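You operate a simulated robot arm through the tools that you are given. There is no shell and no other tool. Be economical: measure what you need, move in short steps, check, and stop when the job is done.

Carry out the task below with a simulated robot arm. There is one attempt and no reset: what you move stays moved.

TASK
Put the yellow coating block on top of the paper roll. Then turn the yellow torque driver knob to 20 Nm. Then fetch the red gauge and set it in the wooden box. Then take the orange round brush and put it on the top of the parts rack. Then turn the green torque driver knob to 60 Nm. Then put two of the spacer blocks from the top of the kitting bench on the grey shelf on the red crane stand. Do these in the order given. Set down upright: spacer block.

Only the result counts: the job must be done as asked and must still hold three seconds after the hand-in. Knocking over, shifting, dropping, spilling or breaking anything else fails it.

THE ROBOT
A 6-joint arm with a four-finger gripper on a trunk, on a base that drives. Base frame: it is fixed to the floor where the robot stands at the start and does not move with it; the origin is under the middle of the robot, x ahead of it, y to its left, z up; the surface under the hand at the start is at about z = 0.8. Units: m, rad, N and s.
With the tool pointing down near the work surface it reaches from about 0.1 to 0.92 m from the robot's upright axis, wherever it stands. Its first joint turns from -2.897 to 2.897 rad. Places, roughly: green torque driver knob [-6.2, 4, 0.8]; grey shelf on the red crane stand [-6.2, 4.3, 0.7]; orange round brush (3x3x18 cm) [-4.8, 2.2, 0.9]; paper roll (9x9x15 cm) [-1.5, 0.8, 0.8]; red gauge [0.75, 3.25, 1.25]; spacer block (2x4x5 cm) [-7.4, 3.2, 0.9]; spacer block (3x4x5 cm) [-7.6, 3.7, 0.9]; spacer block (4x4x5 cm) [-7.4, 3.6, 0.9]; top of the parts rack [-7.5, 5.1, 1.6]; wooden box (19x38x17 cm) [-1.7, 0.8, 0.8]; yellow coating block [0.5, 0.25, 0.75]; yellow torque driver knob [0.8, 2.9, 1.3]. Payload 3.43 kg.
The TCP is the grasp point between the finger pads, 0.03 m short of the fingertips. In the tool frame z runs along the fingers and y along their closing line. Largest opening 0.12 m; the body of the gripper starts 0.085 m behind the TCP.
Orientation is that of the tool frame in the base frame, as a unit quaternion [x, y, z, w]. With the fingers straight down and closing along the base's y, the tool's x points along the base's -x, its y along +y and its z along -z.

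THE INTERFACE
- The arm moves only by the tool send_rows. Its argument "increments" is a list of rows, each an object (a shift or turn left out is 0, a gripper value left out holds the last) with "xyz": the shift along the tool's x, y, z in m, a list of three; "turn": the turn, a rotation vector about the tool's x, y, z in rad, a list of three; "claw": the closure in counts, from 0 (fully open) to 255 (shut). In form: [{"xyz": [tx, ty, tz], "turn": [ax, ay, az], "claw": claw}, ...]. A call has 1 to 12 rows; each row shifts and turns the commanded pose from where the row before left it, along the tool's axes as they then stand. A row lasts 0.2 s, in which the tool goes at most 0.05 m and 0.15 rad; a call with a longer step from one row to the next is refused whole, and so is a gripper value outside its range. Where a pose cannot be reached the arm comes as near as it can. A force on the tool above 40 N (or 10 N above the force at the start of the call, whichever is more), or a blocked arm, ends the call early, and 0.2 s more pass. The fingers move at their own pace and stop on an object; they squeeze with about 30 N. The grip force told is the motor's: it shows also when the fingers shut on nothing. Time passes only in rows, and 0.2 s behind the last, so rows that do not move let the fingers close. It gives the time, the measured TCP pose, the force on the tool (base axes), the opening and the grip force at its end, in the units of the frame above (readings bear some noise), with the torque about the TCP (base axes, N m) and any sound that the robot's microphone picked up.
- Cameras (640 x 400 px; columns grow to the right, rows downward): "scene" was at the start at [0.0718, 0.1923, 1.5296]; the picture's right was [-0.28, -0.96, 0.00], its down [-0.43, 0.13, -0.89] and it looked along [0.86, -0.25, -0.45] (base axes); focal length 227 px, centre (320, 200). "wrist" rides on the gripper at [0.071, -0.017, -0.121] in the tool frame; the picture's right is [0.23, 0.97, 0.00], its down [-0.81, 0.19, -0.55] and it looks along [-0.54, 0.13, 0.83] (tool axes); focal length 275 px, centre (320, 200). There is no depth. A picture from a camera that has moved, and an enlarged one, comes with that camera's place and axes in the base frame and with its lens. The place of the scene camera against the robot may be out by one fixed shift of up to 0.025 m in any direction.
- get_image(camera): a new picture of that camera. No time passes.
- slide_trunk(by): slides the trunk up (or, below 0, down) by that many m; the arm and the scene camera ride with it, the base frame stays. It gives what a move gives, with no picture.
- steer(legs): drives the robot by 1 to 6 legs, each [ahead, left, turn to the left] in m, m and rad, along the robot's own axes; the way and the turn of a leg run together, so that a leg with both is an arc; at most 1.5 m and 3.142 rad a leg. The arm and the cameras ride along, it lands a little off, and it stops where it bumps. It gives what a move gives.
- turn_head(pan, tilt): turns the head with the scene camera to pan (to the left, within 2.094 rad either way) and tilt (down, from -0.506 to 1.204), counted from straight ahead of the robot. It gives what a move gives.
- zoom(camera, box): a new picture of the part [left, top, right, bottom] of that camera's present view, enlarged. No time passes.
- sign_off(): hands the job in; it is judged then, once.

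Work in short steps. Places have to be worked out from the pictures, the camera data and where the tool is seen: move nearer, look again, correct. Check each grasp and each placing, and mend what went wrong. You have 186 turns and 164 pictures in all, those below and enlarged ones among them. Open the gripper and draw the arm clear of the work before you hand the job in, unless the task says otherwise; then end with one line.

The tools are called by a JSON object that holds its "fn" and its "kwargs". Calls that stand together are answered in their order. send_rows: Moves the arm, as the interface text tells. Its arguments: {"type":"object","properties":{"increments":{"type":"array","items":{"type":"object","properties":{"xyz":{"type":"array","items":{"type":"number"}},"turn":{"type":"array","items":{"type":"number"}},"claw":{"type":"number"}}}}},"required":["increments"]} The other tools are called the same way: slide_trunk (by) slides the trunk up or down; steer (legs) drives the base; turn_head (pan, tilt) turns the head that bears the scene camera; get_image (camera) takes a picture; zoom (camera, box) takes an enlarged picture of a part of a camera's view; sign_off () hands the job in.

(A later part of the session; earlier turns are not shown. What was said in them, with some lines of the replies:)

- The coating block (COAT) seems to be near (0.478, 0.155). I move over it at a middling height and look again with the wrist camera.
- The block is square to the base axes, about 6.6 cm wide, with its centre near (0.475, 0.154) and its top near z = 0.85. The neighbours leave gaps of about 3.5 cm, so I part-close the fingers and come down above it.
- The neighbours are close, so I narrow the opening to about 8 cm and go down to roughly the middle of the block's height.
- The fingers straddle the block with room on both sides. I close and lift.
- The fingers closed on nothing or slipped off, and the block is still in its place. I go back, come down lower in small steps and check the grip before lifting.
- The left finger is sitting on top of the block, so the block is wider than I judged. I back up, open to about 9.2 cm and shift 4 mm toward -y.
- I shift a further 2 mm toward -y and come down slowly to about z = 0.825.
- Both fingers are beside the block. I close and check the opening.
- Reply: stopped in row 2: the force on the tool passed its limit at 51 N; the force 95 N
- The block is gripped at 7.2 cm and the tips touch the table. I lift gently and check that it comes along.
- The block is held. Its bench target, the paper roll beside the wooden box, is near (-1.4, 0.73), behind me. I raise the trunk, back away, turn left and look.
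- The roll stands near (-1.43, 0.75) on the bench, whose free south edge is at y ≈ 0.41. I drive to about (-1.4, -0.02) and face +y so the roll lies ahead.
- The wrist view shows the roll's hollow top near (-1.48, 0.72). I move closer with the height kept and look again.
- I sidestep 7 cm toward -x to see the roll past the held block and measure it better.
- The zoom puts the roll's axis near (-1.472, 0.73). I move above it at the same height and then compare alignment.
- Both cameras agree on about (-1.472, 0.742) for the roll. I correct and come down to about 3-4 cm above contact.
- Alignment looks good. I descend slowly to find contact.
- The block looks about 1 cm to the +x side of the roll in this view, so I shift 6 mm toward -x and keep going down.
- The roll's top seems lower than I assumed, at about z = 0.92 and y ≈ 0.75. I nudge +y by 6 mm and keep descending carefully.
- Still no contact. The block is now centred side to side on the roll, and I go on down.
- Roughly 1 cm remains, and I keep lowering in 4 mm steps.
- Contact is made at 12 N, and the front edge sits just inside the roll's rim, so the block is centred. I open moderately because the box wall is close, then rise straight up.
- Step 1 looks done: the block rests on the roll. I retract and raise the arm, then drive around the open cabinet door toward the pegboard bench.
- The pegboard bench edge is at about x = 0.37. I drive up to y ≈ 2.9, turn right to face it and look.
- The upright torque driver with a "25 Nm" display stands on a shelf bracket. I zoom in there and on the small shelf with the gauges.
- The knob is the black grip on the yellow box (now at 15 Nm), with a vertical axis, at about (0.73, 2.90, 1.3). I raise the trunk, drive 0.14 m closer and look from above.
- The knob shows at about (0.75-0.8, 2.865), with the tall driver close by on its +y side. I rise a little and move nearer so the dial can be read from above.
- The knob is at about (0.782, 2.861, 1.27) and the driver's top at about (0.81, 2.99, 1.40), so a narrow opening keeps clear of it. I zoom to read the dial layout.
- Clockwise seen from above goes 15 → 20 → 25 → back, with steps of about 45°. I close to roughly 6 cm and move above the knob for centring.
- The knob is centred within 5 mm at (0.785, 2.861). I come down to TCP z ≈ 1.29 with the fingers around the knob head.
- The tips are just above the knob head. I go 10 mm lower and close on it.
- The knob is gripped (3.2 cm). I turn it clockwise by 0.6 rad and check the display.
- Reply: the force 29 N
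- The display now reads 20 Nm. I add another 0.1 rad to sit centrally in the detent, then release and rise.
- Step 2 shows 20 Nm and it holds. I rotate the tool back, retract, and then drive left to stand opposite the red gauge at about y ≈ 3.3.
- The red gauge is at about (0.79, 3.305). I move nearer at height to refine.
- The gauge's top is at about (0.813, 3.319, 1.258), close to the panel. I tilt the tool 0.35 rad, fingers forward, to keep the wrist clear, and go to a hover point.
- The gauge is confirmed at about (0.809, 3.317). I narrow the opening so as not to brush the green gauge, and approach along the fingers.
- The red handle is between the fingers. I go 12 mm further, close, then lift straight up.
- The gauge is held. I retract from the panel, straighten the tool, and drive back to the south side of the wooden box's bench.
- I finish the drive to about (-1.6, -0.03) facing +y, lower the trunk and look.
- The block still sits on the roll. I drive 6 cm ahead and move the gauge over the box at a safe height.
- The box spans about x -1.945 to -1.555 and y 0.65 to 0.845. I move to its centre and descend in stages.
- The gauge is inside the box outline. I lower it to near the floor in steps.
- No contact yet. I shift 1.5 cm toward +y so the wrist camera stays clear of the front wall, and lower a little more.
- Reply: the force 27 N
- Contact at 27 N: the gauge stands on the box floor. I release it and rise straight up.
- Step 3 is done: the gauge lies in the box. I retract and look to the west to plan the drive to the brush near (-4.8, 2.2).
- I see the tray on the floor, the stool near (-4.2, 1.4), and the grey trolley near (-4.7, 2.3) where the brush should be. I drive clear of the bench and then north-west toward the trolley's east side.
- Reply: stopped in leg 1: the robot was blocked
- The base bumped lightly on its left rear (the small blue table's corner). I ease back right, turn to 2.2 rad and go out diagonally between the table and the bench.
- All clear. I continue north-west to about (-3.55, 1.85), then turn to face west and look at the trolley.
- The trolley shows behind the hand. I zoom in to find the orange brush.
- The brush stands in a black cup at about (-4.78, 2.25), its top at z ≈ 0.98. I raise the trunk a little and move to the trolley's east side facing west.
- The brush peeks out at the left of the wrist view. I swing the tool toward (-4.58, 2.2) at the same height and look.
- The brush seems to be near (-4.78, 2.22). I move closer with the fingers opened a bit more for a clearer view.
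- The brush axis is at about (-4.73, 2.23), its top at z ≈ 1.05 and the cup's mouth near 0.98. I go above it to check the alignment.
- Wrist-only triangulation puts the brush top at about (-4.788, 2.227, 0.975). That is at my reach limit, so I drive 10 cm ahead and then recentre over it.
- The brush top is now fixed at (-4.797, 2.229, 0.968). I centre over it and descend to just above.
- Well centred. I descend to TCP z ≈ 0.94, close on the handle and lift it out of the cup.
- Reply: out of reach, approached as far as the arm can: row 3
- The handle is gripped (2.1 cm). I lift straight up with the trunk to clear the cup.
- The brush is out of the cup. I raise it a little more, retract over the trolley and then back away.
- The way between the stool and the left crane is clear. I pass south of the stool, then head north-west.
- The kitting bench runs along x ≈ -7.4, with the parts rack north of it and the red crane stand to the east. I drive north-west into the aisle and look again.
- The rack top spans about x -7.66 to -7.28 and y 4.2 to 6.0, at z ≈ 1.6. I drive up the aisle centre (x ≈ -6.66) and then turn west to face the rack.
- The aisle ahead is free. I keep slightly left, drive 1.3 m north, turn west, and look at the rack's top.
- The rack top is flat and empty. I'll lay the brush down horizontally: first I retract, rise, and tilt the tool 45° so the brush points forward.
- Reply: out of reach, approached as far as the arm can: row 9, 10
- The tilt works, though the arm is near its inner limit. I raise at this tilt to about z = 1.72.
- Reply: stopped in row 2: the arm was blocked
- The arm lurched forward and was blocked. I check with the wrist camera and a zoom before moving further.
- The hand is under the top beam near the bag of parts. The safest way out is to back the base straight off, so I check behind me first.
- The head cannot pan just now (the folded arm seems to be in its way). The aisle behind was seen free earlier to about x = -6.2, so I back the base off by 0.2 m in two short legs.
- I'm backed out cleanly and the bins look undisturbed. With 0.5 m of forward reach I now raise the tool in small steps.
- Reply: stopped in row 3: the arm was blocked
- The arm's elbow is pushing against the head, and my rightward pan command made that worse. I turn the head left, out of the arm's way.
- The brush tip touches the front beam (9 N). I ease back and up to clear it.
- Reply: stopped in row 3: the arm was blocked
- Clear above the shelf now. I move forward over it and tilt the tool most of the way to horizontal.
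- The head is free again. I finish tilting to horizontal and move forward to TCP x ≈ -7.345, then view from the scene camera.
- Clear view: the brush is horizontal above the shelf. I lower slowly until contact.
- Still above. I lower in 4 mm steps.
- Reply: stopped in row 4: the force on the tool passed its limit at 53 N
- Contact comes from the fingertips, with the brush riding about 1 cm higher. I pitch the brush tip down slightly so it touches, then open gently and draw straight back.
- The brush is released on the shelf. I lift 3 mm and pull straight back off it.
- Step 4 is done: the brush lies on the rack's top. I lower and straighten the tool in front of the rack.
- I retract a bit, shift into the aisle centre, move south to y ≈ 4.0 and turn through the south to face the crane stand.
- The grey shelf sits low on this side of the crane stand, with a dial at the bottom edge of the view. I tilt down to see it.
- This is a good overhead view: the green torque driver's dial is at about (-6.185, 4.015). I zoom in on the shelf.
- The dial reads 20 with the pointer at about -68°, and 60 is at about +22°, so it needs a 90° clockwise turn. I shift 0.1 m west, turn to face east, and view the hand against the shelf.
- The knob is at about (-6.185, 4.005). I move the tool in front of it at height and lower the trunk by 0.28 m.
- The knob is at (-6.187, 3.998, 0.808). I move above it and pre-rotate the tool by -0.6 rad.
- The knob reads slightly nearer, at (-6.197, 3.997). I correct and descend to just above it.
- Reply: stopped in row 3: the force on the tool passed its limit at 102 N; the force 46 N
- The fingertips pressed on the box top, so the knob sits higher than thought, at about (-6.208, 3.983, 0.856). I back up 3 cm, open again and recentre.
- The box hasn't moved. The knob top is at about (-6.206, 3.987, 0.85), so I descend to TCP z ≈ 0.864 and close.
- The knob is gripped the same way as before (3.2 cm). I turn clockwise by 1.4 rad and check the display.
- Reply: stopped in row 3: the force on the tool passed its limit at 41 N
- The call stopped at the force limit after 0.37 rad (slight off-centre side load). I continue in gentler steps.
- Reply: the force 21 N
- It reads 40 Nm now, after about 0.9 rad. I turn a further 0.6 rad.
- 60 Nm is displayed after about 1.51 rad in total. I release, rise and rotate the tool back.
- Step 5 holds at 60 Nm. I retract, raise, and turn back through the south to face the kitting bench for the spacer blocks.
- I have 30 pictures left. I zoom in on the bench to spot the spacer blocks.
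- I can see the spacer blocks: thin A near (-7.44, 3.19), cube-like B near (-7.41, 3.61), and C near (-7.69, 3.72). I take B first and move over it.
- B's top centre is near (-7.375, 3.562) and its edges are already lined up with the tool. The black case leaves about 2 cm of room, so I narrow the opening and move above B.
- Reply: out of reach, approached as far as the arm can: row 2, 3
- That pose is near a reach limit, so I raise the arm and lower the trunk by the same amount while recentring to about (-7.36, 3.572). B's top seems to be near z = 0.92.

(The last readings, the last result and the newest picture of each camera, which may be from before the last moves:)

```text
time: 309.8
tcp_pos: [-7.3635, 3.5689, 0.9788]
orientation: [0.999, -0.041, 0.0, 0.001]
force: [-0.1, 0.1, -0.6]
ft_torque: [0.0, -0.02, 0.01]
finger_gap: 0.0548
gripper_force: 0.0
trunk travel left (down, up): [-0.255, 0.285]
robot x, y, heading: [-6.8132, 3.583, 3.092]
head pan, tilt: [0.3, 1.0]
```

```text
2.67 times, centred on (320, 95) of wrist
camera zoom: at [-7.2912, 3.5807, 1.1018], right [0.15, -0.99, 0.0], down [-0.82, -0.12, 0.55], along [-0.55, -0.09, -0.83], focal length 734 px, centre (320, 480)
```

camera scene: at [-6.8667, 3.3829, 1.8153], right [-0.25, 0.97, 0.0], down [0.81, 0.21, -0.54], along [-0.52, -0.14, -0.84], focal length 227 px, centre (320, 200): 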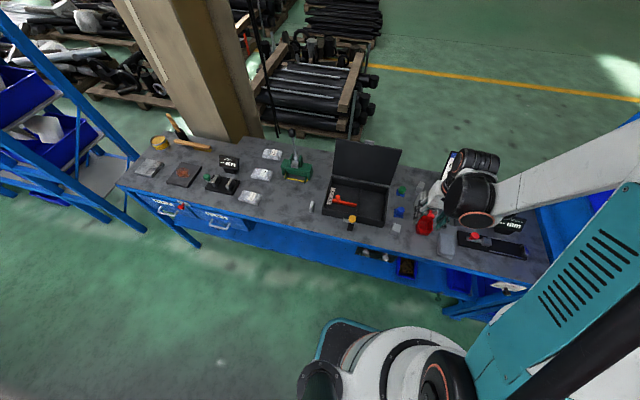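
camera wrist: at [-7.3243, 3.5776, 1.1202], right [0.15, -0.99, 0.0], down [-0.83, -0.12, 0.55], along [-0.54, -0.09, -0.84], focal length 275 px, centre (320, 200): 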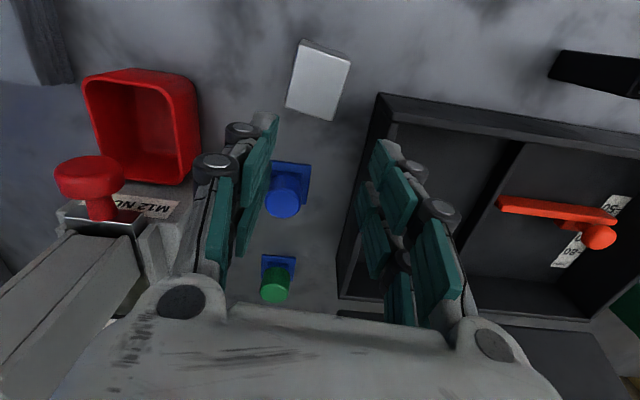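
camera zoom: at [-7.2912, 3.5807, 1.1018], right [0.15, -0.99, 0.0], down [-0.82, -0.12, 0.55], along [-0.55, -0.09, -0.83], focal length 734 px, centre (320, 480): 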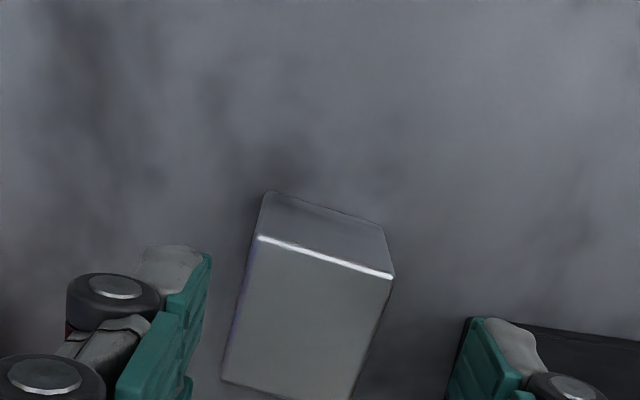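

B is the 4x4x5 block, with its top at z ≈ 0.9025, the bench at 0.8525, and its centre at (-7.371, 3.571). I descend around it and grip.

{"fn": "send_rows", "kwargs": {"increments": [{"xyz": [-0.0075, -0.002, 0.03]}, {"xyz": [0, 0, 0.03]}, {"xyz": [0, 0, 0.024]}, {}, {"claw": 255}, {}, {}, {}]}}

{"fn": "get_image", "kwargs": {"camera": "wrist"}}

```text
time: 310.6
tcp_pos: [-7.3682, 3.5729, 0.9152]
orientation: [0.999, -0.041, -0.002, 0.001]
force: [-6.0, -0.6, 67.9]
ft_torque: [1.37, -1.32, 0.14]
finger_gap: 0.0341
gripper_force: 33.6
trunk travel left (down, up): [-0.255, 0.285]
robot x, y, heading: [-6.8157, 3.5806, 3.091]
head pan, tilt: [0.3, 1.0]
stopped in row 3: the force on the tool passed its limit at 221 N (the readings are from after the stop); the commanded pose is now the measured one
```

```text
25 pictures are left
camera wrist: at [-7.2941, 3.5843, 1.0367], right [0.15, -0.99, 0.0], down [-0.82, -0.12, 0.56], along [-0.55, -0.08, -0.83], focal length 275 px, centre (320, 200)
```

wrist: 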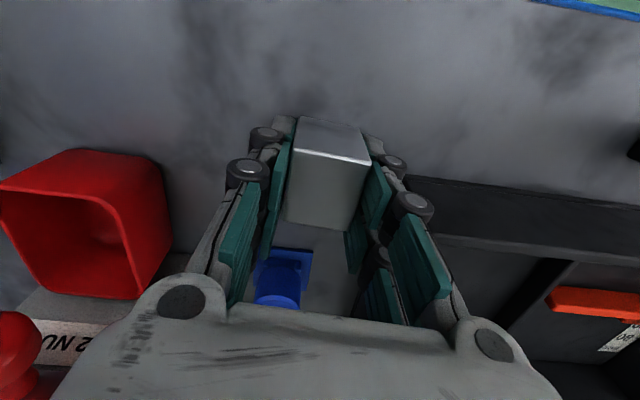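

The fingertips met the bench (so it is at z ≈ 0.885) and the fingers now hold the block. I ease up, close firmly and lift a little to check.

{"fn": "send_rows", "kwargs": {"increments": [{"xyz": [0, 0, -0.004], "claw": 255}, {}, {}, {"xyz": [0, 0, -0.02]}, {"xyz": [0, 0, -0.04]}, {}]}}

{"fn": "get_image", "kwargs": {"camera": "wrist"}}

```text
time: 312.0
tcp_pos: [-7.3719, 3.5744, 0.9773]
orientation: [0.999, -0.041, 0.0, 0.002]
force: [0.0, 0.0, -1.7]
ft_torque: [0.03, -0.01, 0.02]
finger_gap: 0.0347
gripper_force: 29.8
trunk travel left (down, up): [-0.255, 0.285]
robot x, y, heading: [-6.8138, 3.5845, 3.093]
head pan, tilt: [0.3, 1.0]
```

```text
24 pictures are left
camera wrist: at [-7.2991, 3.5855, 1.0984], right [0.15, -0.99, 0.0], down [-0.82, -0.12, 0.55], along [-0.55, -0.08, -0.83], focal length 275 px, centre (320, 200)
```

wrist: 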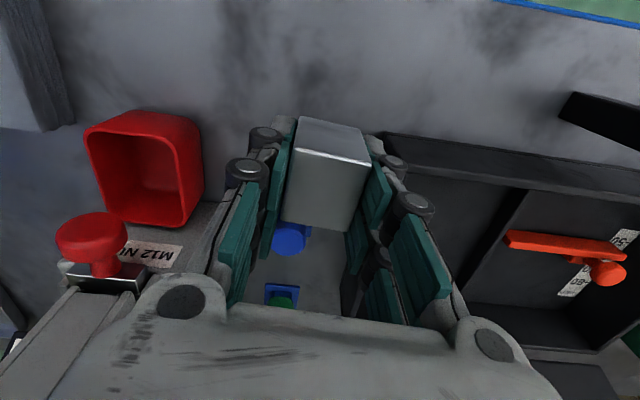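

Block B is held (3.5 cm). I retract, raise the trunk, turn south, back up to y ≈ 4.17 and turn east to the shelf.

{"fn": "send_rows", "kwargs": {"increments": [{"xyz": [0, 0, -0.04]}, {"xyz": [0.035, 0, -0.02]}, {"xyz": [0.035, 0, 0]}, {}]}}

{"fn": "slide_trunk", "kwargs": {"by": 0.15}}

{"fn": "steer", "kwargs": {"legs": [[0, 0, 1.57], [-0.58, 0, 0], [0, 0, 1.6]]}}

{"fn": "get_image", "kwargs": {"camera": "scene"}}

```text
time: 313.0
tcp_pos: [-7.3019, 3.566, 1.0365]
orientation: [0.999, -0.041, 0.0, 0.0]
force: [0.4, -0.3, -1.8]
ft_torque: [0.0, -0.01, -0.01]
finger_gap: 0.0346
gripper_force: 29.7
trunk travel left (down, up): [-0.255, 0.285]
robot x, y, heading: [-6.8144, 3.5807, 3.096]
head pan, tilt: [0.3, 1.0]
```

```text
time: 314.7
tcp_pos: [-7.302, 3.5666, 1.1849]
orientation: [0.999, -0.041, 0.001, 0.0]
force: [-0.4, 0.2, -2.3]
ft_torque: [-0.01, 0.04, -0.07]
finger_gap: 0.0347
gripper_force: 29.6
trunk travel left (down, up): [-0.405, 0.135]
robot x, y, heading: [-6.8111, 3.5805, 3.098]
head pan, tilt: [0.3, 1.0]
```

```text
time: 325.7
tcp_pos: [-6.3023, 4.1735, 1.1848]
orientation: [0.048, 0.999, 0.001, 0.0]
force: [-0.3, -0.2, -2.5]
ft_torque: [0.01, 0.0, 0.01]
finger_gap: 0.0344
gripper_force: 29.9
trunk travel left (down, up): [-0.405, 0.135]
robot x, y, heading: [-6.7911, 4.1643, -0.058]
head pan, tilt: [0.3, 1.0]
```

```text
23 pictures are left
camera scene: at [-6.7259, 4.4002, 1.8153], right [0.24, -0.97, 0.0], down [-0.82, -0.2, -0.54], along [0.52, 0.13, -0.84], focal length 227 px, centre (320, 200)
```

scene: 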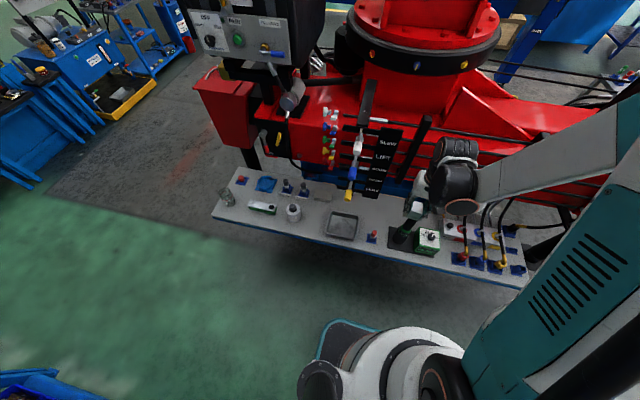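

I check the target region of the shelf with the wrist camera.

{"fn": "get_image", "kwargs": {"camera": "wrist"}}

```text
22 pictures are left
camera wrist: at [-6.3743, 4.1632, 1.3082], right [-0.14, 0.99, 0.0], down [0.83, 0.11, 0.55], along [0.55, 0.08, -0.83], focal length 275 px, centre (320, 200)
```

wrist: 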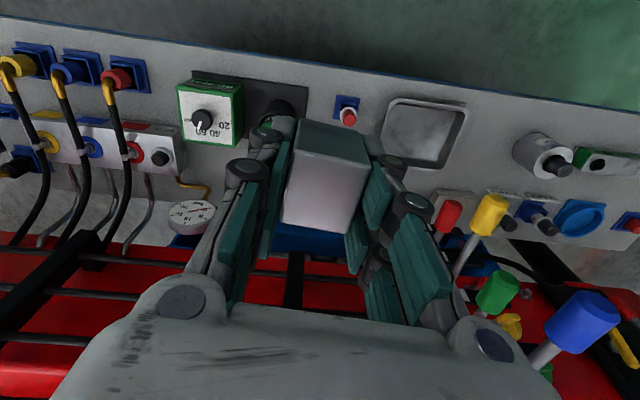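

The free patch between driver, red plug and tray is around x ≈ -6.12 and y 4.16-4.33. I'll put block B at about (-6.12, 4.285), so I go over it at height.

{"fn": "send_rows", "kwargs": {"increments": [{"xyz": [-0.015, 0.043, 0], "turn": [0, 0, -0.096]}, {"xyz": [-0.025, 0.038, 0]}, {"xyz": [-0.035, 0.03, 0]}, {"xyz": [-0.045, 0, 0]}, {"xyz": [-0.045, 0, 0]}, {"xyz": [-0.016, 0, 0]}, {}]}}

{"fn": "slide_trunk", "kwargs": {"by": -0.2}}

{"fn": "get_image", "kwargs": {"camera": "wrist"}}

{"fn": "zoom", "kwargs": {"camera": "scene", "box": [300, 80, 500, 270]}}

```text
time: 326.9
tcp_pos: [-6.1492, 4.2851, 1.1858]
orientation: [0.0, 1.0, 0.0, -0.008]
force: [-21.6, 0.9, 2.1]
ft_torque: [-0.21, -2.83, -0.31]
finger_gap: 0.0347
gripper_force: 30.0
trunk travel left (down, up): [-0.405, 0.135]
robot x, y, heading: [-6.7891, 4.166, -0.063]
head pan, tilt: [0.3, 1.0]
stopped in row 6: the force on the tool passed its limit at 148 N (the readings are from after the stop); the commanded pose is now the measured one
```

```text
time: 328.8
tcp_pos: [-6.1487, 4.2848, 0.995]
orientation: [-0.001, 1.0, 0.0, -0.008]
force: [-18.0, -2.1, -8.1]
ft_torque: [0.19, -2.1, -0.14]
finger_gap: 0.0345
gripper_force: 29.9
trunk travel left (down, up): [-0.216, 0.324]
robot x, y, heading: [-6.7903, 4.1643, -0.058]
head pan, tilt: [0.3, 1.0]
stopped: the force on the tool passed its limit at 55 N (the readings are from after the stop); the commanded pose is now the measured one
```

```text
21 pictures are left
camera wrist: at [-6.2183, 4.2679, 1.1182], right [-0.23, 0.97, 0.0], down [0.82, 0.19, 0.54], along [0.53, 0.13, -0.84], focal length 275 px, centre (320, 200)
```

wrist: 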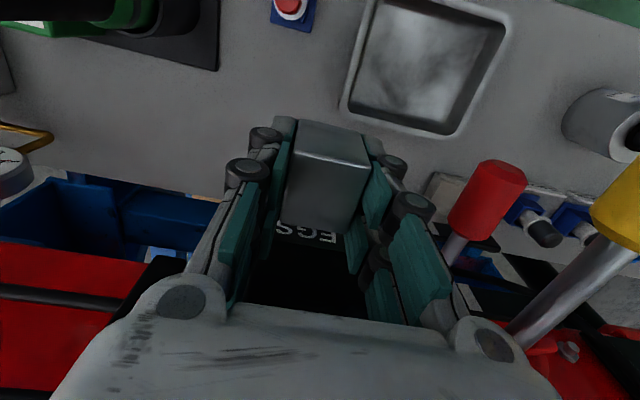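

```text
2.11 times, centred on (400, 175) of scene
camera zoom: at [-6.728, 4.3999, 1.6254], right [0.24, -0.97, 0.0], down [-0.82, -0.2, -0.54], along [0.53, 0.13, -0.84], focal length 477 px, centre (152, 253)
```

zoom: 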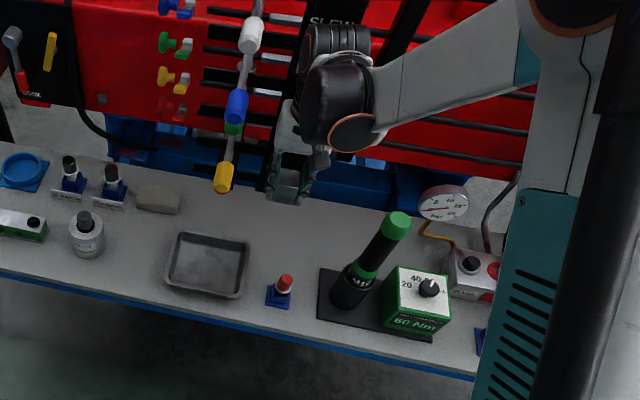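

The hand touched the lever sign panel at x ≈ -6.10 (y ≥ 4.25). I back off 2 cm and choose the clear patch at about (-6.145, 4.205) instead.

{"fn": "send_rows", "kwargs": {"increments": [{"xyz": [0.022, 0, 0]}, {"xyz": [0, -0.04, 0]}, {"xyz": [0, -0.04, 0]}, {"xyz": [-0.024, 0, 0]}, {}]}}

{"fn": "get_image", "kwargs": {"camera": "wrist"}}

{"fn": "zoom", "kwargs": {"camera": "scene", "box": [300, 80, 500, 270]}}

```text
time: 329.9
tcp_pos: [-6.1433, 4.2059, 0.996]
orientation: [0.001, 1.0, -0.001, -0.007]
force: [-0.3, -0.2, -1.2]
ft_torque: [-0.01, 0.01, 0.04]
finger_gap: 0.0346
gripper_force: 30.2
trunk travel left (down, up): [-0.216, 0.324]
robot x, y, heading: [-6.791, 4.1624, -0.06]
head pan, tilt: [0.3, 1.0]
```

```text
19 pictures are left
camera wrist: at [-6.2133, 4.1889, 1.1191], right [-0.23, 0.97, 0.0], down [0.82, 0.19, 0.54], along [0.53, 0.13, -0.84], focal length 275 px, centre (320, 200)
```

wrist: 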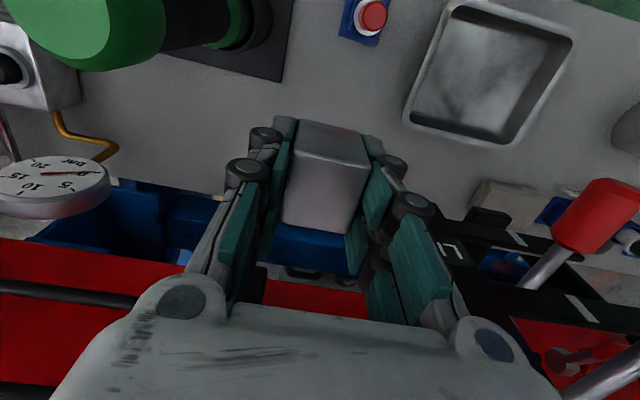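

```text
2.11 times, centred on (400, 175) of scene
camera zoom: at [-6.7254, 4.4002, 1.6259], right [0.24, -0.97, 0.0], down [-0.82, -0.2, -0.54], along [0.52, 0.13, -0.84], focal length 477 px, centre (152, 253)
```

zoom: 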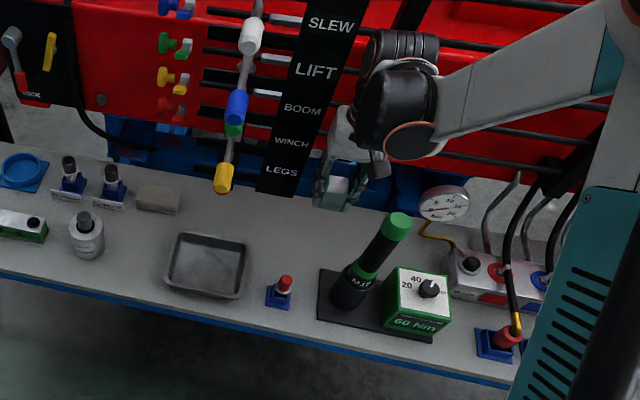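

The spot beneath is clear shelf. I lower with the trunk by 0.15 m and then feel for the shelf with small arm steps.

{"fn": "slide_trunk", "kwargs": {"by": -0.15}}

{"fn": "send_rows", "kwargs": {"increments": [{"xyz": [0, 0, 0.015]}, {"xyz": [0, 0, 0.01]}, {"xyz": [0, 0, 0.008]}, {"xyz": [0, 0, 0.006]}, {"xyz": [0, 0, 0.005]}, {"xyz": [0, 0, 0.004]}, {"xyz": [0, 0, 0.004]}, {"xyz": [0, 0, 0.004]}, {}]}}

{"fn": "zoom", "kwargs": {"camera": "scene", "box": [300, 80, 500, 270]}}

```text
time: 331.7
tcp_pos: [-6.1438, 4.2067, 0.8476]
orientation: [0.0, 1.0, -0.001, -0.006]
force: [-1.0, -1.3, -1.5]
ft_torque: [-0.01, 0.0, -0.01]
finger_gap: 0.0344
gripper_force: 30.0
trunk travel left (down, up): [-0.066, 0.474]
robot x, y, heading: [-6.789, 4.1633, -0.059]
head pan, tilt: [0.3, 1.0]
```

```text
time: 333.7
tcp_pos: [-6.145, 4.2054, 0.7893]
orientation: [0.0, 1.0, 0.001, -0.007]
force: [0.4, 0.0, -1.7]
ft_torque: [0.0, -0.03, -0.02]
finger_gap: 0.0345
gripper_force: 29.9
trunk travel left (down, up): [-0.066, 0.474]
robot x, y, heading: [-6.7873, 4.1646, -0.059]
head pan, tilt: [0.3, 1.0]
```

```text
2.11 times, centred on (400, 175) of scene
camera zoom: at [-6.7258, 4.4, 1.476], right [0.24, -0.97, 0.0], down [-0.82, -0.2, -0.54], along [0.52, 0.13, -0.84], focal length 477 px, centre (152, 253)
```

zoom: 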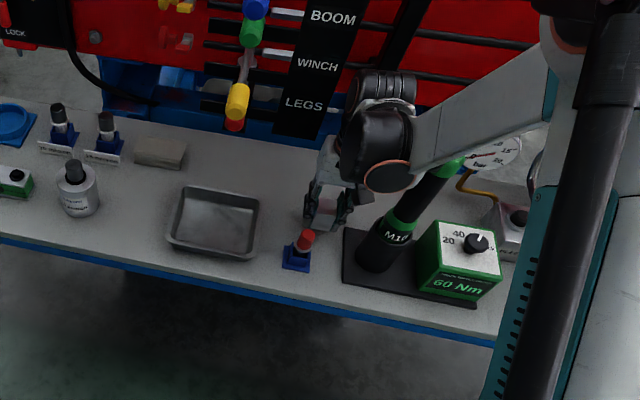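

No contact yet. I continue down in 5 mm steps.

{"fn": "send_rows", "kwargs": {"increments": [{"xyz": [0, 0, 0.005]}, {"xyz": [0, 0, 0.005]}, {"xyz": [0, 0, 0.005]}, {"xyz": [0, 0, 0.005]}, {}]}}

```text
time: 334.9
tcp_pos: [-6.1452, 4.2071, 0.7711]
orientation: [0.0, 1.0, 0.001, -0.006]
force: [0.2, 0.4, -3.0]
ft_torque: [-0.01, -0.03, -0.02]
finger_gap: 0.0346
gripper_force: 30.1
trunk travel left (down, up): [-0.066, 0.474]
robot x, y, heading: [-6.7899, 4.1677, -0.057]
head pan, tilt: [0.3, 1.0]
```

{"fn": "send_rows", "kwargs": {"increments": [{"xyz": [0, 0, 0.005]}, {"xyz": [0, 0, 0.004]}, {"xyz": [0, 0, 0.004]}, {"xyz": [0, 0, 0.004]}, {}]}}

{"fn": "get_image", "kwargs": {"camera": "wrist"}}

```text
time: 335.3
tcp_pos: [-6.1445, 4.2059, 0.7696]
orientation: [0.0, 1.0, 0.0, -0.004]
force: [-3.5, 0.7, 29.9]
ft_torque: [-0.09, -0.55, -0.01]
finger_gap: 0.0342
gripper_force: 30.1
trunk travel left (down, up): [-0.066, 0.474]
robot x, y, heading: [-6.7919, 4.1652, -0.057]
head pan, tilt: [0.3, 1.0]
stopped in row 2: the force on the tool passed its limit at 52 N (the readings are from after the stop); the commanded pose is now the measured one
```

```text
16 pictures are left
camera wrist: at [-6.2156, 4.1891, 0.8925], right [-0.23, 0.97, 0.0], down [0.82, 0.19, 0.55], along [0.53, 0.13, -0.84], focal length 275 px, centre (320, 200)
```

wrist: 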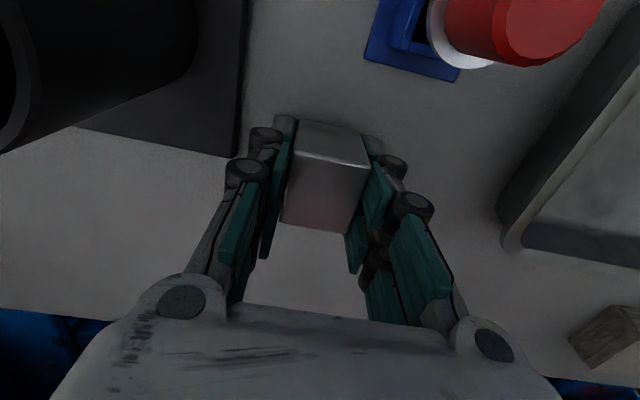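

The block is on the shelf (contact at 30 N). I release gently and rise straight up.

{"fn": "send_rows", "kwargs": {"increments": [{"xyz": [0, 0, -0.001], "claw": 200}, {"claw": 170}, {"claw": 145}, {}, {"xyz": [0, 0, -0.02]}, {"xyz": [0, 0, -0.04]}, {"xyz": [0, 0, -0.04]}, {}]}}

{"fn": "slide_trunk", "kwargs": {"by": 0.15}}

{"fn": "get_image", "kwargs": {"camera": "wrist"}}

```text
time: 337.1
tcp_pos: [-6.1432, 4.2069, 0.8715]
orientation: [0.0, 1.0, 0.001, -0.006]
force: [0.2, 0.7, 0.1]
ft_torque: [-0.06, -0.01, 0.02]
finger_gap: 0.0517
gripper_force: 0.0
trunk travel left (down, up): [-0.066, 0.474]
robot x, y, heading: [-6.7888, 4.1617, -0.059]
head pan, tilt: [0.3, 1.0]
```

```text
time: 338.9
tcp_pos: [-6.1435, 4.2065, 1.0218]
orientation: [0.001, 1.0, 0.0, -0.006]
force: [-0.6, 0.8, -0.5]
ft_torque: [0.0, -0.05, 0.0]
finger_gap: 0.0518
gripper_force: 0.1
trunk travel left (down, up): [-0.216, 0.324]
robot x, y, heading: [-6.7872, 4.1665, -0.063]
head pan, tilt: [0.3, 1.0]
```

```text
15 pictures are left
camera wrist: at [-6.2132, 4.1894, 1.144], right [-0.23, 0.97, 0.0], down [0.82, 0.19, 0.54], along [0.53, 0.13, -0.84], focal length 275 px, centre (320, 200)
```

wrist: 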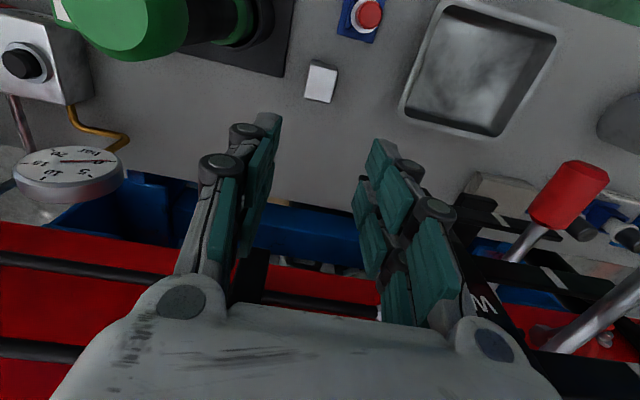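

Block B stands on the shelf. I retract, raise, and drive back to y ≈ 3.2 facing the bench for block A.

{"fn": "send_rows", "kwargs": {"increments": [{"xyz": [0.04, 0, -0.01]}, {"xyz": [0.045, 0, 0]}, {"xyz": [0.045, 0, 0]}, {"xyz": [0.035, 0, 0]}, {}]}}

{"fn": "slide_trunk", "kwargs": {"by": 0.12}}

{"fn": "steer", "kwargs": {"legs": [[0, 0, -1.51], [0.97, 0, 0], [0, 0, -1.57]]}}

{"fn": "get_image", "kwargs": {"camera": "wrist"}}

```text
time: 340.1
tcp_pos: [-6.3078, 4.2104, 1.0312]
orientation: [-0.001, 1.0, 0.001, -0.006]
force: [0.1, 0.2, -0.6]
ft_torque: [0.0, -0.01, 0.02]
finger_gap: 0.0515
gripper_force: 0.0
trunk travel left (down, up): [-0.216, 0.324]
robot x, y, heading: [-6.7907, 4.1634, -0.062]
head pan, tilt: [0.3, 1.0]
```

```text
time: 341.6
tcp_pos: [-6.3076, 4.2096, 1.1508]
orientation: [0.0, 1.0, 0.0, -0.005]
force: [0.2, -0.4, 0.3]
ft_torque: [-0.01, 0.0, 0.01]
finger_gap: 0.0518
gripper_force: 0.0
trunk travel left (down, up): [-0.336, 0.204]
robot x, y, heading: [-6.7924, 4.1653, -0.06]
head pan, tilt: [0.3, 1.0]
```

```text
time: 354.0
tcp_pos: [-7.2619, 3.1162, 1.1517]
orientation: [0.999, 0.043, 0.006, 0.001]
force: [0.3, 0.6, -0.3]
ft_torque: [0.0, 0.04, 0.05]
finger_gap: 0.0517
gripper_force: 0.0
trunk travel left (down, up): [-0.336, 0.204]
robot x, y, heading: [-6.7836, 3.2015, -3.11]
head pan, tilt: [0.3, 1.0]
```

```text
14 pictures are left
camera wrist: at [-7.1938, 3.1398, 1.2743], right [0.31, -0.95, 0.0], down [-0.8, -0.26, 0.54], along [-0.52, -0.17, -0.84], focal length 275 px, centre (320, 200)
```

wrist: 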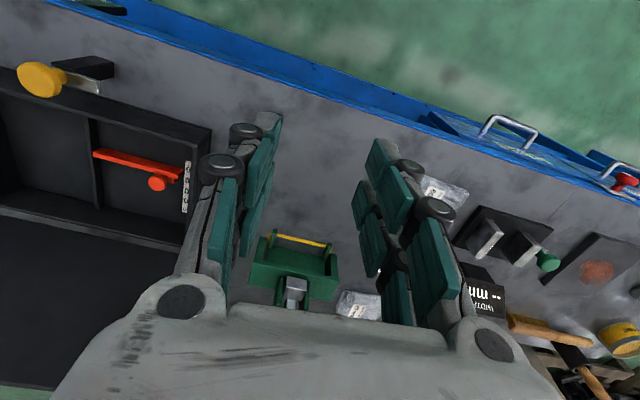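

Block A is hidden behind the left finger. I shift +y by 7 cm, lower the trunk a little, and look.

{"fn": "send_rows", "kwargs": {"increments": [{"xyz": [-0.02, -0.04, 0]}, {"xyz": [-0.02, -0.04, 0]}, {"xyz": [-0.02, 0, 0]}, {}]}}

{"fn": "slide_trunk", "kwargs": {"by": -0.08}}

{"fn": "get_image", "kwargs": {"camera": "wrist"}}

```text
time: 355.0
tcp_pos: [-7.3309, 3.1911, 1.1509]
orientation: [0.999, 0.044, 0.005, 0.0]
force: [0.0, -0.4, -0.1]
ft_torque: [0.02, 0.0, -0.01]
finger_gap: 0.0515
gripper_force: 0.2
trunk travel left (down, up): [-0.336, 0.204]
robot x, y, heading: [-6.7872, 3.2029, -3.112]
head pan, tilt: [0.3, 1.0]
```

```text
time: 356.2
tcp_pos: [-7.3315, 3.1904, 1.0723]
orientation: [0.999, 0.044, 0.005, 0.001]
force: [0.0, -0.2, 0.3]
ft_torque: [0.01, -0.01, -0.02]
finger_gap: 0.0521
gripper_force: 0.0
trunk travel left (down, up): [-0.256, 0.284]
robot x, y, heading: [-6.7848, 3.2023, -3.115]
head pan, tilt: [0.3, 1.0]
```

```text
13 pictures are left
camera wrist: at [-7.2619, 3.2129, 1.1949], right [0.31, -0.95, 0.0], down [-0.8, -0.26, 0.54], along [-0.52, -0.17, -0.84], focal length 275 px, centre (320, 200)
```

wrist: 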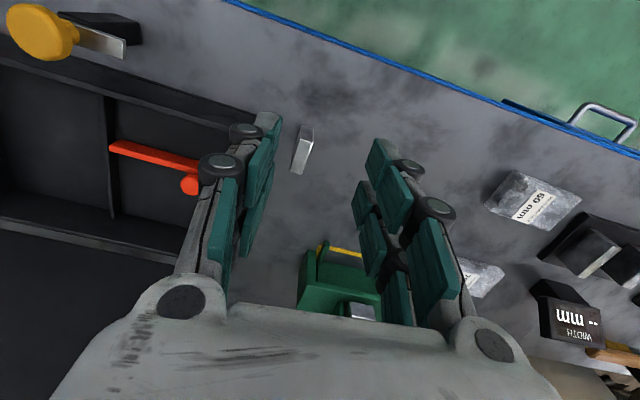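

Block A's centre is at about (-7.379, 3.195), its long axis along x. I centre above it with a 4 cm opening and descend partway.

{"fn": "send_rows", "kwargs": {"increments": [{"xyz": [-0.0475, -0.008, 0], "turn": [0, 0, 0.05], "claw": 170}, {"xyz": [0, 0, 0.04]}, {"xyz": [0, 0, 0.04]}, {"xyz": [0, 0, 0.015]}, {}]}}

{"fn": "get_image", "kwargs": {"camera": "wrist"}}

```text
time: 357.4
tcp_pos: [-7.3753, 3.1955, 0.977]
orientation: [1.0, 0.018, 0.006, 0.0]
force: [-0.5, -1.1, 0.0]
ft_torque: [0.0, -0.03, 0.0]
finger_gap: 0.0396
gripper_force: 0.1
trunk travel left (down, up): [-0.256, 0.284]
robot x, y, heading: [-6.7877, 3.205, -3.108]
head pan, tilt: [0.3, 1.0]
```

```text
12 pictures are left
camera wrist: at [-7.305, 3.2149, 1.1006], right [0.27, -0.96, 0.0], down [-0.81, -0.22, 0.54], along [-0.52, -0.15, -0.84], focal length 275 px, centre (320, 200)
```

wrist: 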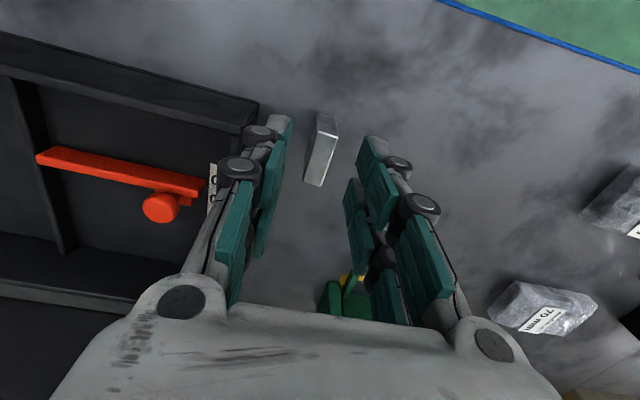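

Centred within a few millimetres. I descend to TCP z ≈ 0.927, close, and lift a little.

{"fn": "send_rows", "kwargs": {"increments": [{"xyz": [0, 0.002, 0.025]}, {"xyz": [0, 0, 0.015]}, {"xyz": [0, 0, 0.01]}, {"claw": 255}, {}, {}, {}]}}

```text
time: 359.0
tcp_pos: [-7.3757, 3.1912, 0.9283]
orientation: [1.0, 0.018, 0.005, 0.0]
force: [0.4, -0.4, 0.3]
ft_torque: [-0.04, -0.03, 0.01]
finger_gap: 0.0145
gripper_force: 29.9
trunk travel left (down, up): [-0.256, 0.284]
robot x, y, heading: [-6.788, 3.2028, -3.111]
head pan, tilt: [0.3, 1.0]
```

It's gripped (B read 3.5 cm for 4, so 1.45 fits the 2 cm block). I lift and verify.

{"fn": "send_rows", "kwargs": {"increments": [{"xyz": [0, 0, -0.02]}, {"xyz": [0, 0, -0.045]}, {"xyz": [0, 0, -0.045]}, {"xyz": [0.035, 0, 0]}, {"xyz": [0.04, 0, 0]}, {"xyz": [0.035, 0, 0]}, {}]}}

{"fn": "get_image", "kwargs": {"camera": "wrist"}}

```text
time: 360.6
tcp_pos: [-7.2661, 3.1978, 1.0384]
orientation: [1.0, 0.019, 0.006, 0.0]
force: [0.4, 0.3, -1.5]
ft_torque: [0.0, 0.01, 0.04]
finger_gap: 0.0146
gripper_force: 30.2
trunk travel left (down, up): [-0.256, 0.284]
robot x, y, heading: [-6.7825, 3.2051, -3.114]
head pan, tilt: [0.3, 1.0]
```

```text
11 pictures are left
camera wrist: at [-7.1967, 3.2168, 1.1613], right [0.27, -0.96, 0.0], down [-0.81, -0.22, 0.54], along [-0.52, -0.15, -0.84], focal length 275 px, centre (320, 200)
```

wrist: 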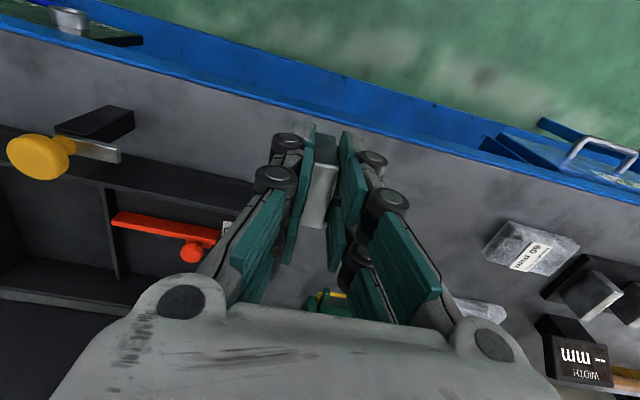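

Block A is held. I raise and drive back to the shelf the same way.

{"fn": "slide_trunk", "kwargs": {"by": 0.14}}

{"fn": "steer", "kwargs": {"legs": [[0, 0, 1.544], [-0.96, 0, 0], [0, 0, 1.55]]}}

```text
time: 362.3
tcp_pos: [-7.2658, 3.1975, 1.1785]
orientation: [1.0, 0.018, 0.005, 0.0]
force: [0.2, -0.6, 0.9]
ft_torque: [0.0, -0.01, 0.0]
finger_gap: 0.0143
gripper_force: 30.2
trunk travel left (down, up): [-0.396, 0.144]
robot x, y, heading: [-6.7855, 3.2088, -3.112]
head pan, tilt: [0.3, 1.0]
```

```text
time: 374.8
tcp_pos: [-6.3291, 4.144, 1.178]
orientation: [-0.004, 1.0, 0.0, -0.005]
force: [-0.1, -0.3, -0.5]
ft_torque: [0.01, 0.01, 0.0]
finger_gap: 0.0143
gripper_force: 30.0
trunk travel left (down, up): [-0.396, 0.144]
robot x, y, heading: [-6.8105, 4.153, -0.005]
head pan, tilt: [0.3, 1.0]
```

I move over the second spot (-6.17, 4.28), keeping 2 cm off the sign panel, and lower the trunk partway.

{"fn": "send_rows", "kwargs": {"increments": [{"xyz": [0, 0.045, 0]}, {"xyz": [0, 0.045, 0]}, {"xyz": [-0.02, 0.045, 0]}, {"xyz": [-0.045, 0, 0]}, {"xyz": [-0.045, 0, 0]}, {"xyz": [-0.045, 0, 0]}, {}]}}

{"fn": "slide_trunk", "kwargs": {"by": -0.17}}

{"fn": "get_image", "kwargs": {"camera": "wrist"}}

```text
time: 376.4
tcp_pos: [-6.1779, 4.2804, 1.1756]
orientation: [-0.004, 1.0, 0.0, -0.005]
force: [-0.7, 0.3, -0.5]
ft_torque: [0.03, -0.04, 0.0]
finger_gap: 0.0144
gripper_force: 30.2
trunk travel left (down, up): [-0.396, 0.144]
robot x, y, heading: [-6.8078, 4.1519, 0.001]
head pan, tilt: [0.3, 1.0]
```

```text
time: 378.3
tcp_pos: [-6.1776, 4.2817, 1.0048]
orientation: [-0.004, 1.0, 0.0, -0.005]
force: [-0.9, -0.4, -0.5]
ft_torque: [0.04, -0.03, 0.02]
finger_gap: 0.0147
gripper_force: 29.8
trunk travel left (down, up): [-0.226, 0.314]
robot x, y, heading: [-6.8074, 4.152, -0.002]
head pan, tilt: [0.3, 1.0]
```

```text
10 pictures are left
camera wrist: at [-6.2472, 4.2635, 1.1276], right [-0.24, 0.97, 0.0], down [0.81, 0.2, 0.54], along [0.53, 0.13, -0.84], focal length 275 px, centre (320, 200)
```

wrist: 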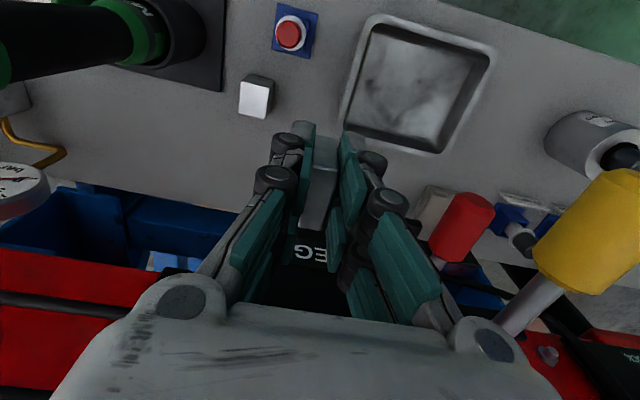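

The landing point lies clear between the plug, block B and the tray. I nudge 5 mm toward +x, lower by trunk, and feel for the shelf.

{"fn": "send_rows", "kwargs": {"increments": [{"xyz": [-0.005, 0, 0]}, {}]}}

{"fn": "slide_trunk", "kwargs": {"by": -0.17}}

{"fn": "send_rows", "kwargs": {"increments": [{"xyz": [0, 0, 0.015]}, {"xyz": [0, 0, 0.012]}, {"xyz": [0, 0, 0.008]}, {"xyz": [0, 0, 0.005]}, {"xyz": [0, 0, 0.004]}, {"xyz": [0, 0, 0.004]}, {"xyz": [0, 0, 0.004]}, {"xyz": [0, 0, 0.004]}, {}]}}

{"fn": "get_image", "kwargs": {"camera": "wrist"}}

```text
time: 378.9
tcp_pos: [-6.1731, 4.2807, 1.004]
orientation: [-0.005, 1.0, 0.001, -0.005]
force: [0.4, 0.8, -0.5]
ft_torque: [-0.01, -0.01, -0.03]
finger_gap: 0.0145
gripper_force: 30.1
trunk travel left (down, up): [-0.226, 0.314]
robot x, y, heading: [-6.8064, 4.1514, -0.003]
head pan, tilt: [0.3, 1.0]
```

```text
time: 380.8
tcp_pos: [-6.172, 4.2802, 0.8344]
orientation: [-0.004, 1.0, 0.001, -0.005]
force: [0.3, -0.4, -0.2]
ft_torque: [0.0, 0.0, -0.02]
finger_gap: 0.0144
gripper_force: 30.2
trunk travel left (down, up): [-0.056, 0.484]
robot x, y, heading: [-6.8084, 4.1526, 0.002]
head pan, tilt: [0.3, 1.0]
```

```text
time: 382.8
tcp_pos: [-6.1739, 4.2814, 0.7802]
orientation: [-0.004, 1.0, 0.001, -0.005]
force: [0.2, -2.4, 26.7]
ft_torque: [-0.07, -0.1, -0.02]
finger_gap: 0.0146
gripper_force: 29.7
trunk travel left (down, up): [-0.056, 0.484]
robot x, y, heading: [-6.8116, 4.1537, -0.002]
head pan, tilt: [0.3, 1.0]
```

```text
9 pictures are left
camera wrist: at [-6.244, 4.2635, 0.9022], right [-0.24, 0.97, 0.0], down [0.81, 0.2, 0.55], along [0.53, 0.13, -0.84], focal length 275 px, centre (320, 200)
```

wrist: 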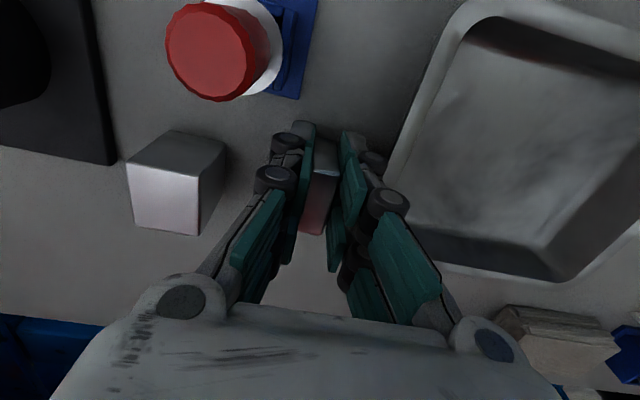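

Contact at the predicted height (27 N). I release gently with a small opening and rise straight up.

{"fn": "send_rows", "kwargs": {"increments": [{"xyz": [0, 0, -0.001], "claw": 215}, {"claw": 205}, {"claw": 190}, {}, {"xyz": [0, 0, -0.02]}, {"xyz": [0, 0, -0.04]}, {"xyz": [0, 0, -0.045]}, {}]}}

{"fn": "slide_trunk", "kwargs": {"by": 0.15}}

{"fn": "get_image", "kwargs": {"camera": "wrist"}}

```text
time: 384.6
tcp_pos: [-6.1713, 4.2844, 0.8814]
orientation: [-0.004, 1.0, 0.0, -0.005]
force: [-0.6, -0.1, 0.7]
ft_torque: [-0.04, -0.01, 0.03]
finger_gap: 0.0305
gripper_force: 0.0
trunk travel left (down, up): [-0.056, 0.484]
robot x, y, heading: [-6.8087, 4.1521, -0.002]
head pan, tilt: [0.3, 1.0]
```

```text
time: 386.4
tcp_pos: [-6.171, 4.2836, 1.0325]
orientation: [-0.004, 1.0, 0.0, -0.005]
force: [-0.3, -0.5, 0.8]
ft_torque: [0.0, -0.03, 0.05]
finger_gap: 0.0305
gripper_force: 0.2
trunk travel left (down, up): [-0.206, 0.334]
robot x, y, heading: [-6.8074, 4.1545, -0.003]
head pan, tilt: [0.3, 1.0]
```

```text
8 pictures are left
camera wrist: at [-6.2406, 4.2662, 1.1538], right [-0.24, 0.97, 0.0], down [0.81, 0.2, 0.54], along [0.53, 0.13, -0.84], focal length 275 px, centre (320, 200)
```

wrist: 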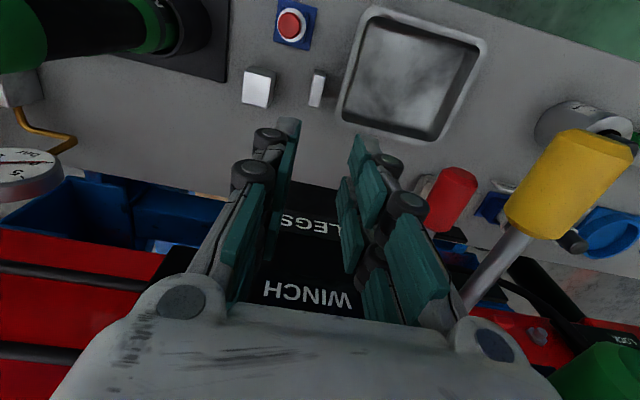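

Both blocks stand upright on the shelf. I retract the arm clear and open the gripper, then take a last look at the shelf and knob.

{"fn": "send_rows", "kwargs": {"increments": [{"xyz": [0.04, 0, -0.01]}, {"xyz": [0.045, 0, -0.01]}, {"xyz": [0.045, 0, 0]}, {"xyz": [0.04, 0, 0], "claw": 60}, {}]}}

{"fn": "steer", "kwargs": {"legs": [[-0.08, 0, 0]]}}

{"fn": "zoom", "kwargs": {"camera": "scene", "box": [260, 100, 480, 260]}}

```text
time: 387.6
tcp_pos: [-6.3385, 4.2808, 1.052]
orientation: [-0.004, 1.0, 0.0, -0.006]
force: [-0.2, -0.5, 0.3]
ft_torque: [-0.01, -0.01, -0.01]
finger_gap: 0.0916
gripper_force: 0.0
trunk travel left (down, up): [-0.206, 0.334]
robot x, y, heading: [-6.81, 4.1509, -0.004]
head pan, tilt: [0.3, 1.0]
```

```text
time: 388.6
tcp_pos: [-6.419, 4.2814, 1.0526]
orientation: [-0.005, 1.0, 0.0, -0.004]
force: [0.1, -0.3, -0.9]
ft_torque: [-0.01, -0.03, 0.01]
finger_gap: 0.0919
gripper_force: 0.0
trunk travel left (down, up): [-0.206, 0.334]
robot x, y, heading: [-6.8879, 4.1509, -0.001]
head pan, tilt: [0.3, 1.0]
```

```text
2.50 times, centred on (370, 180) of scene
camera zoom: at [-6.8393, 4.3906, 1.6161], right [0.3, -0.96, 0.0], down [-0.8, -0.25, -0.54], along [0.52, 0.16, -0.84], focal length 567 px, centre (195, 250)
```

zoom: 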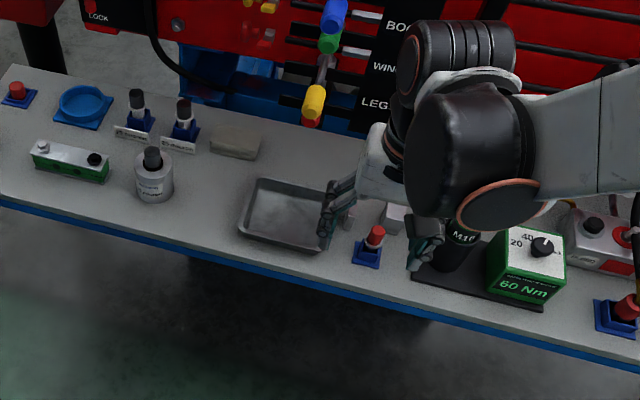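

The blocks stand, the display reads 60 Nm, and the arm is clear with the gripper open. I hand the job in.

{"fn": "sign_off", "kwargs": {}}

```text
The job is handed in.
```

All six steps were done in the order given and the job is handed in: the yellow knob read 20 Nm and the green 60 Nm when last checked, and the two spacer blocks stand upright on the grey shelf. On the way the base once bumped a blue table, and the hand once pressed against the parts rack's bins and twice against the lever sign panel; I saw nothing displaced.
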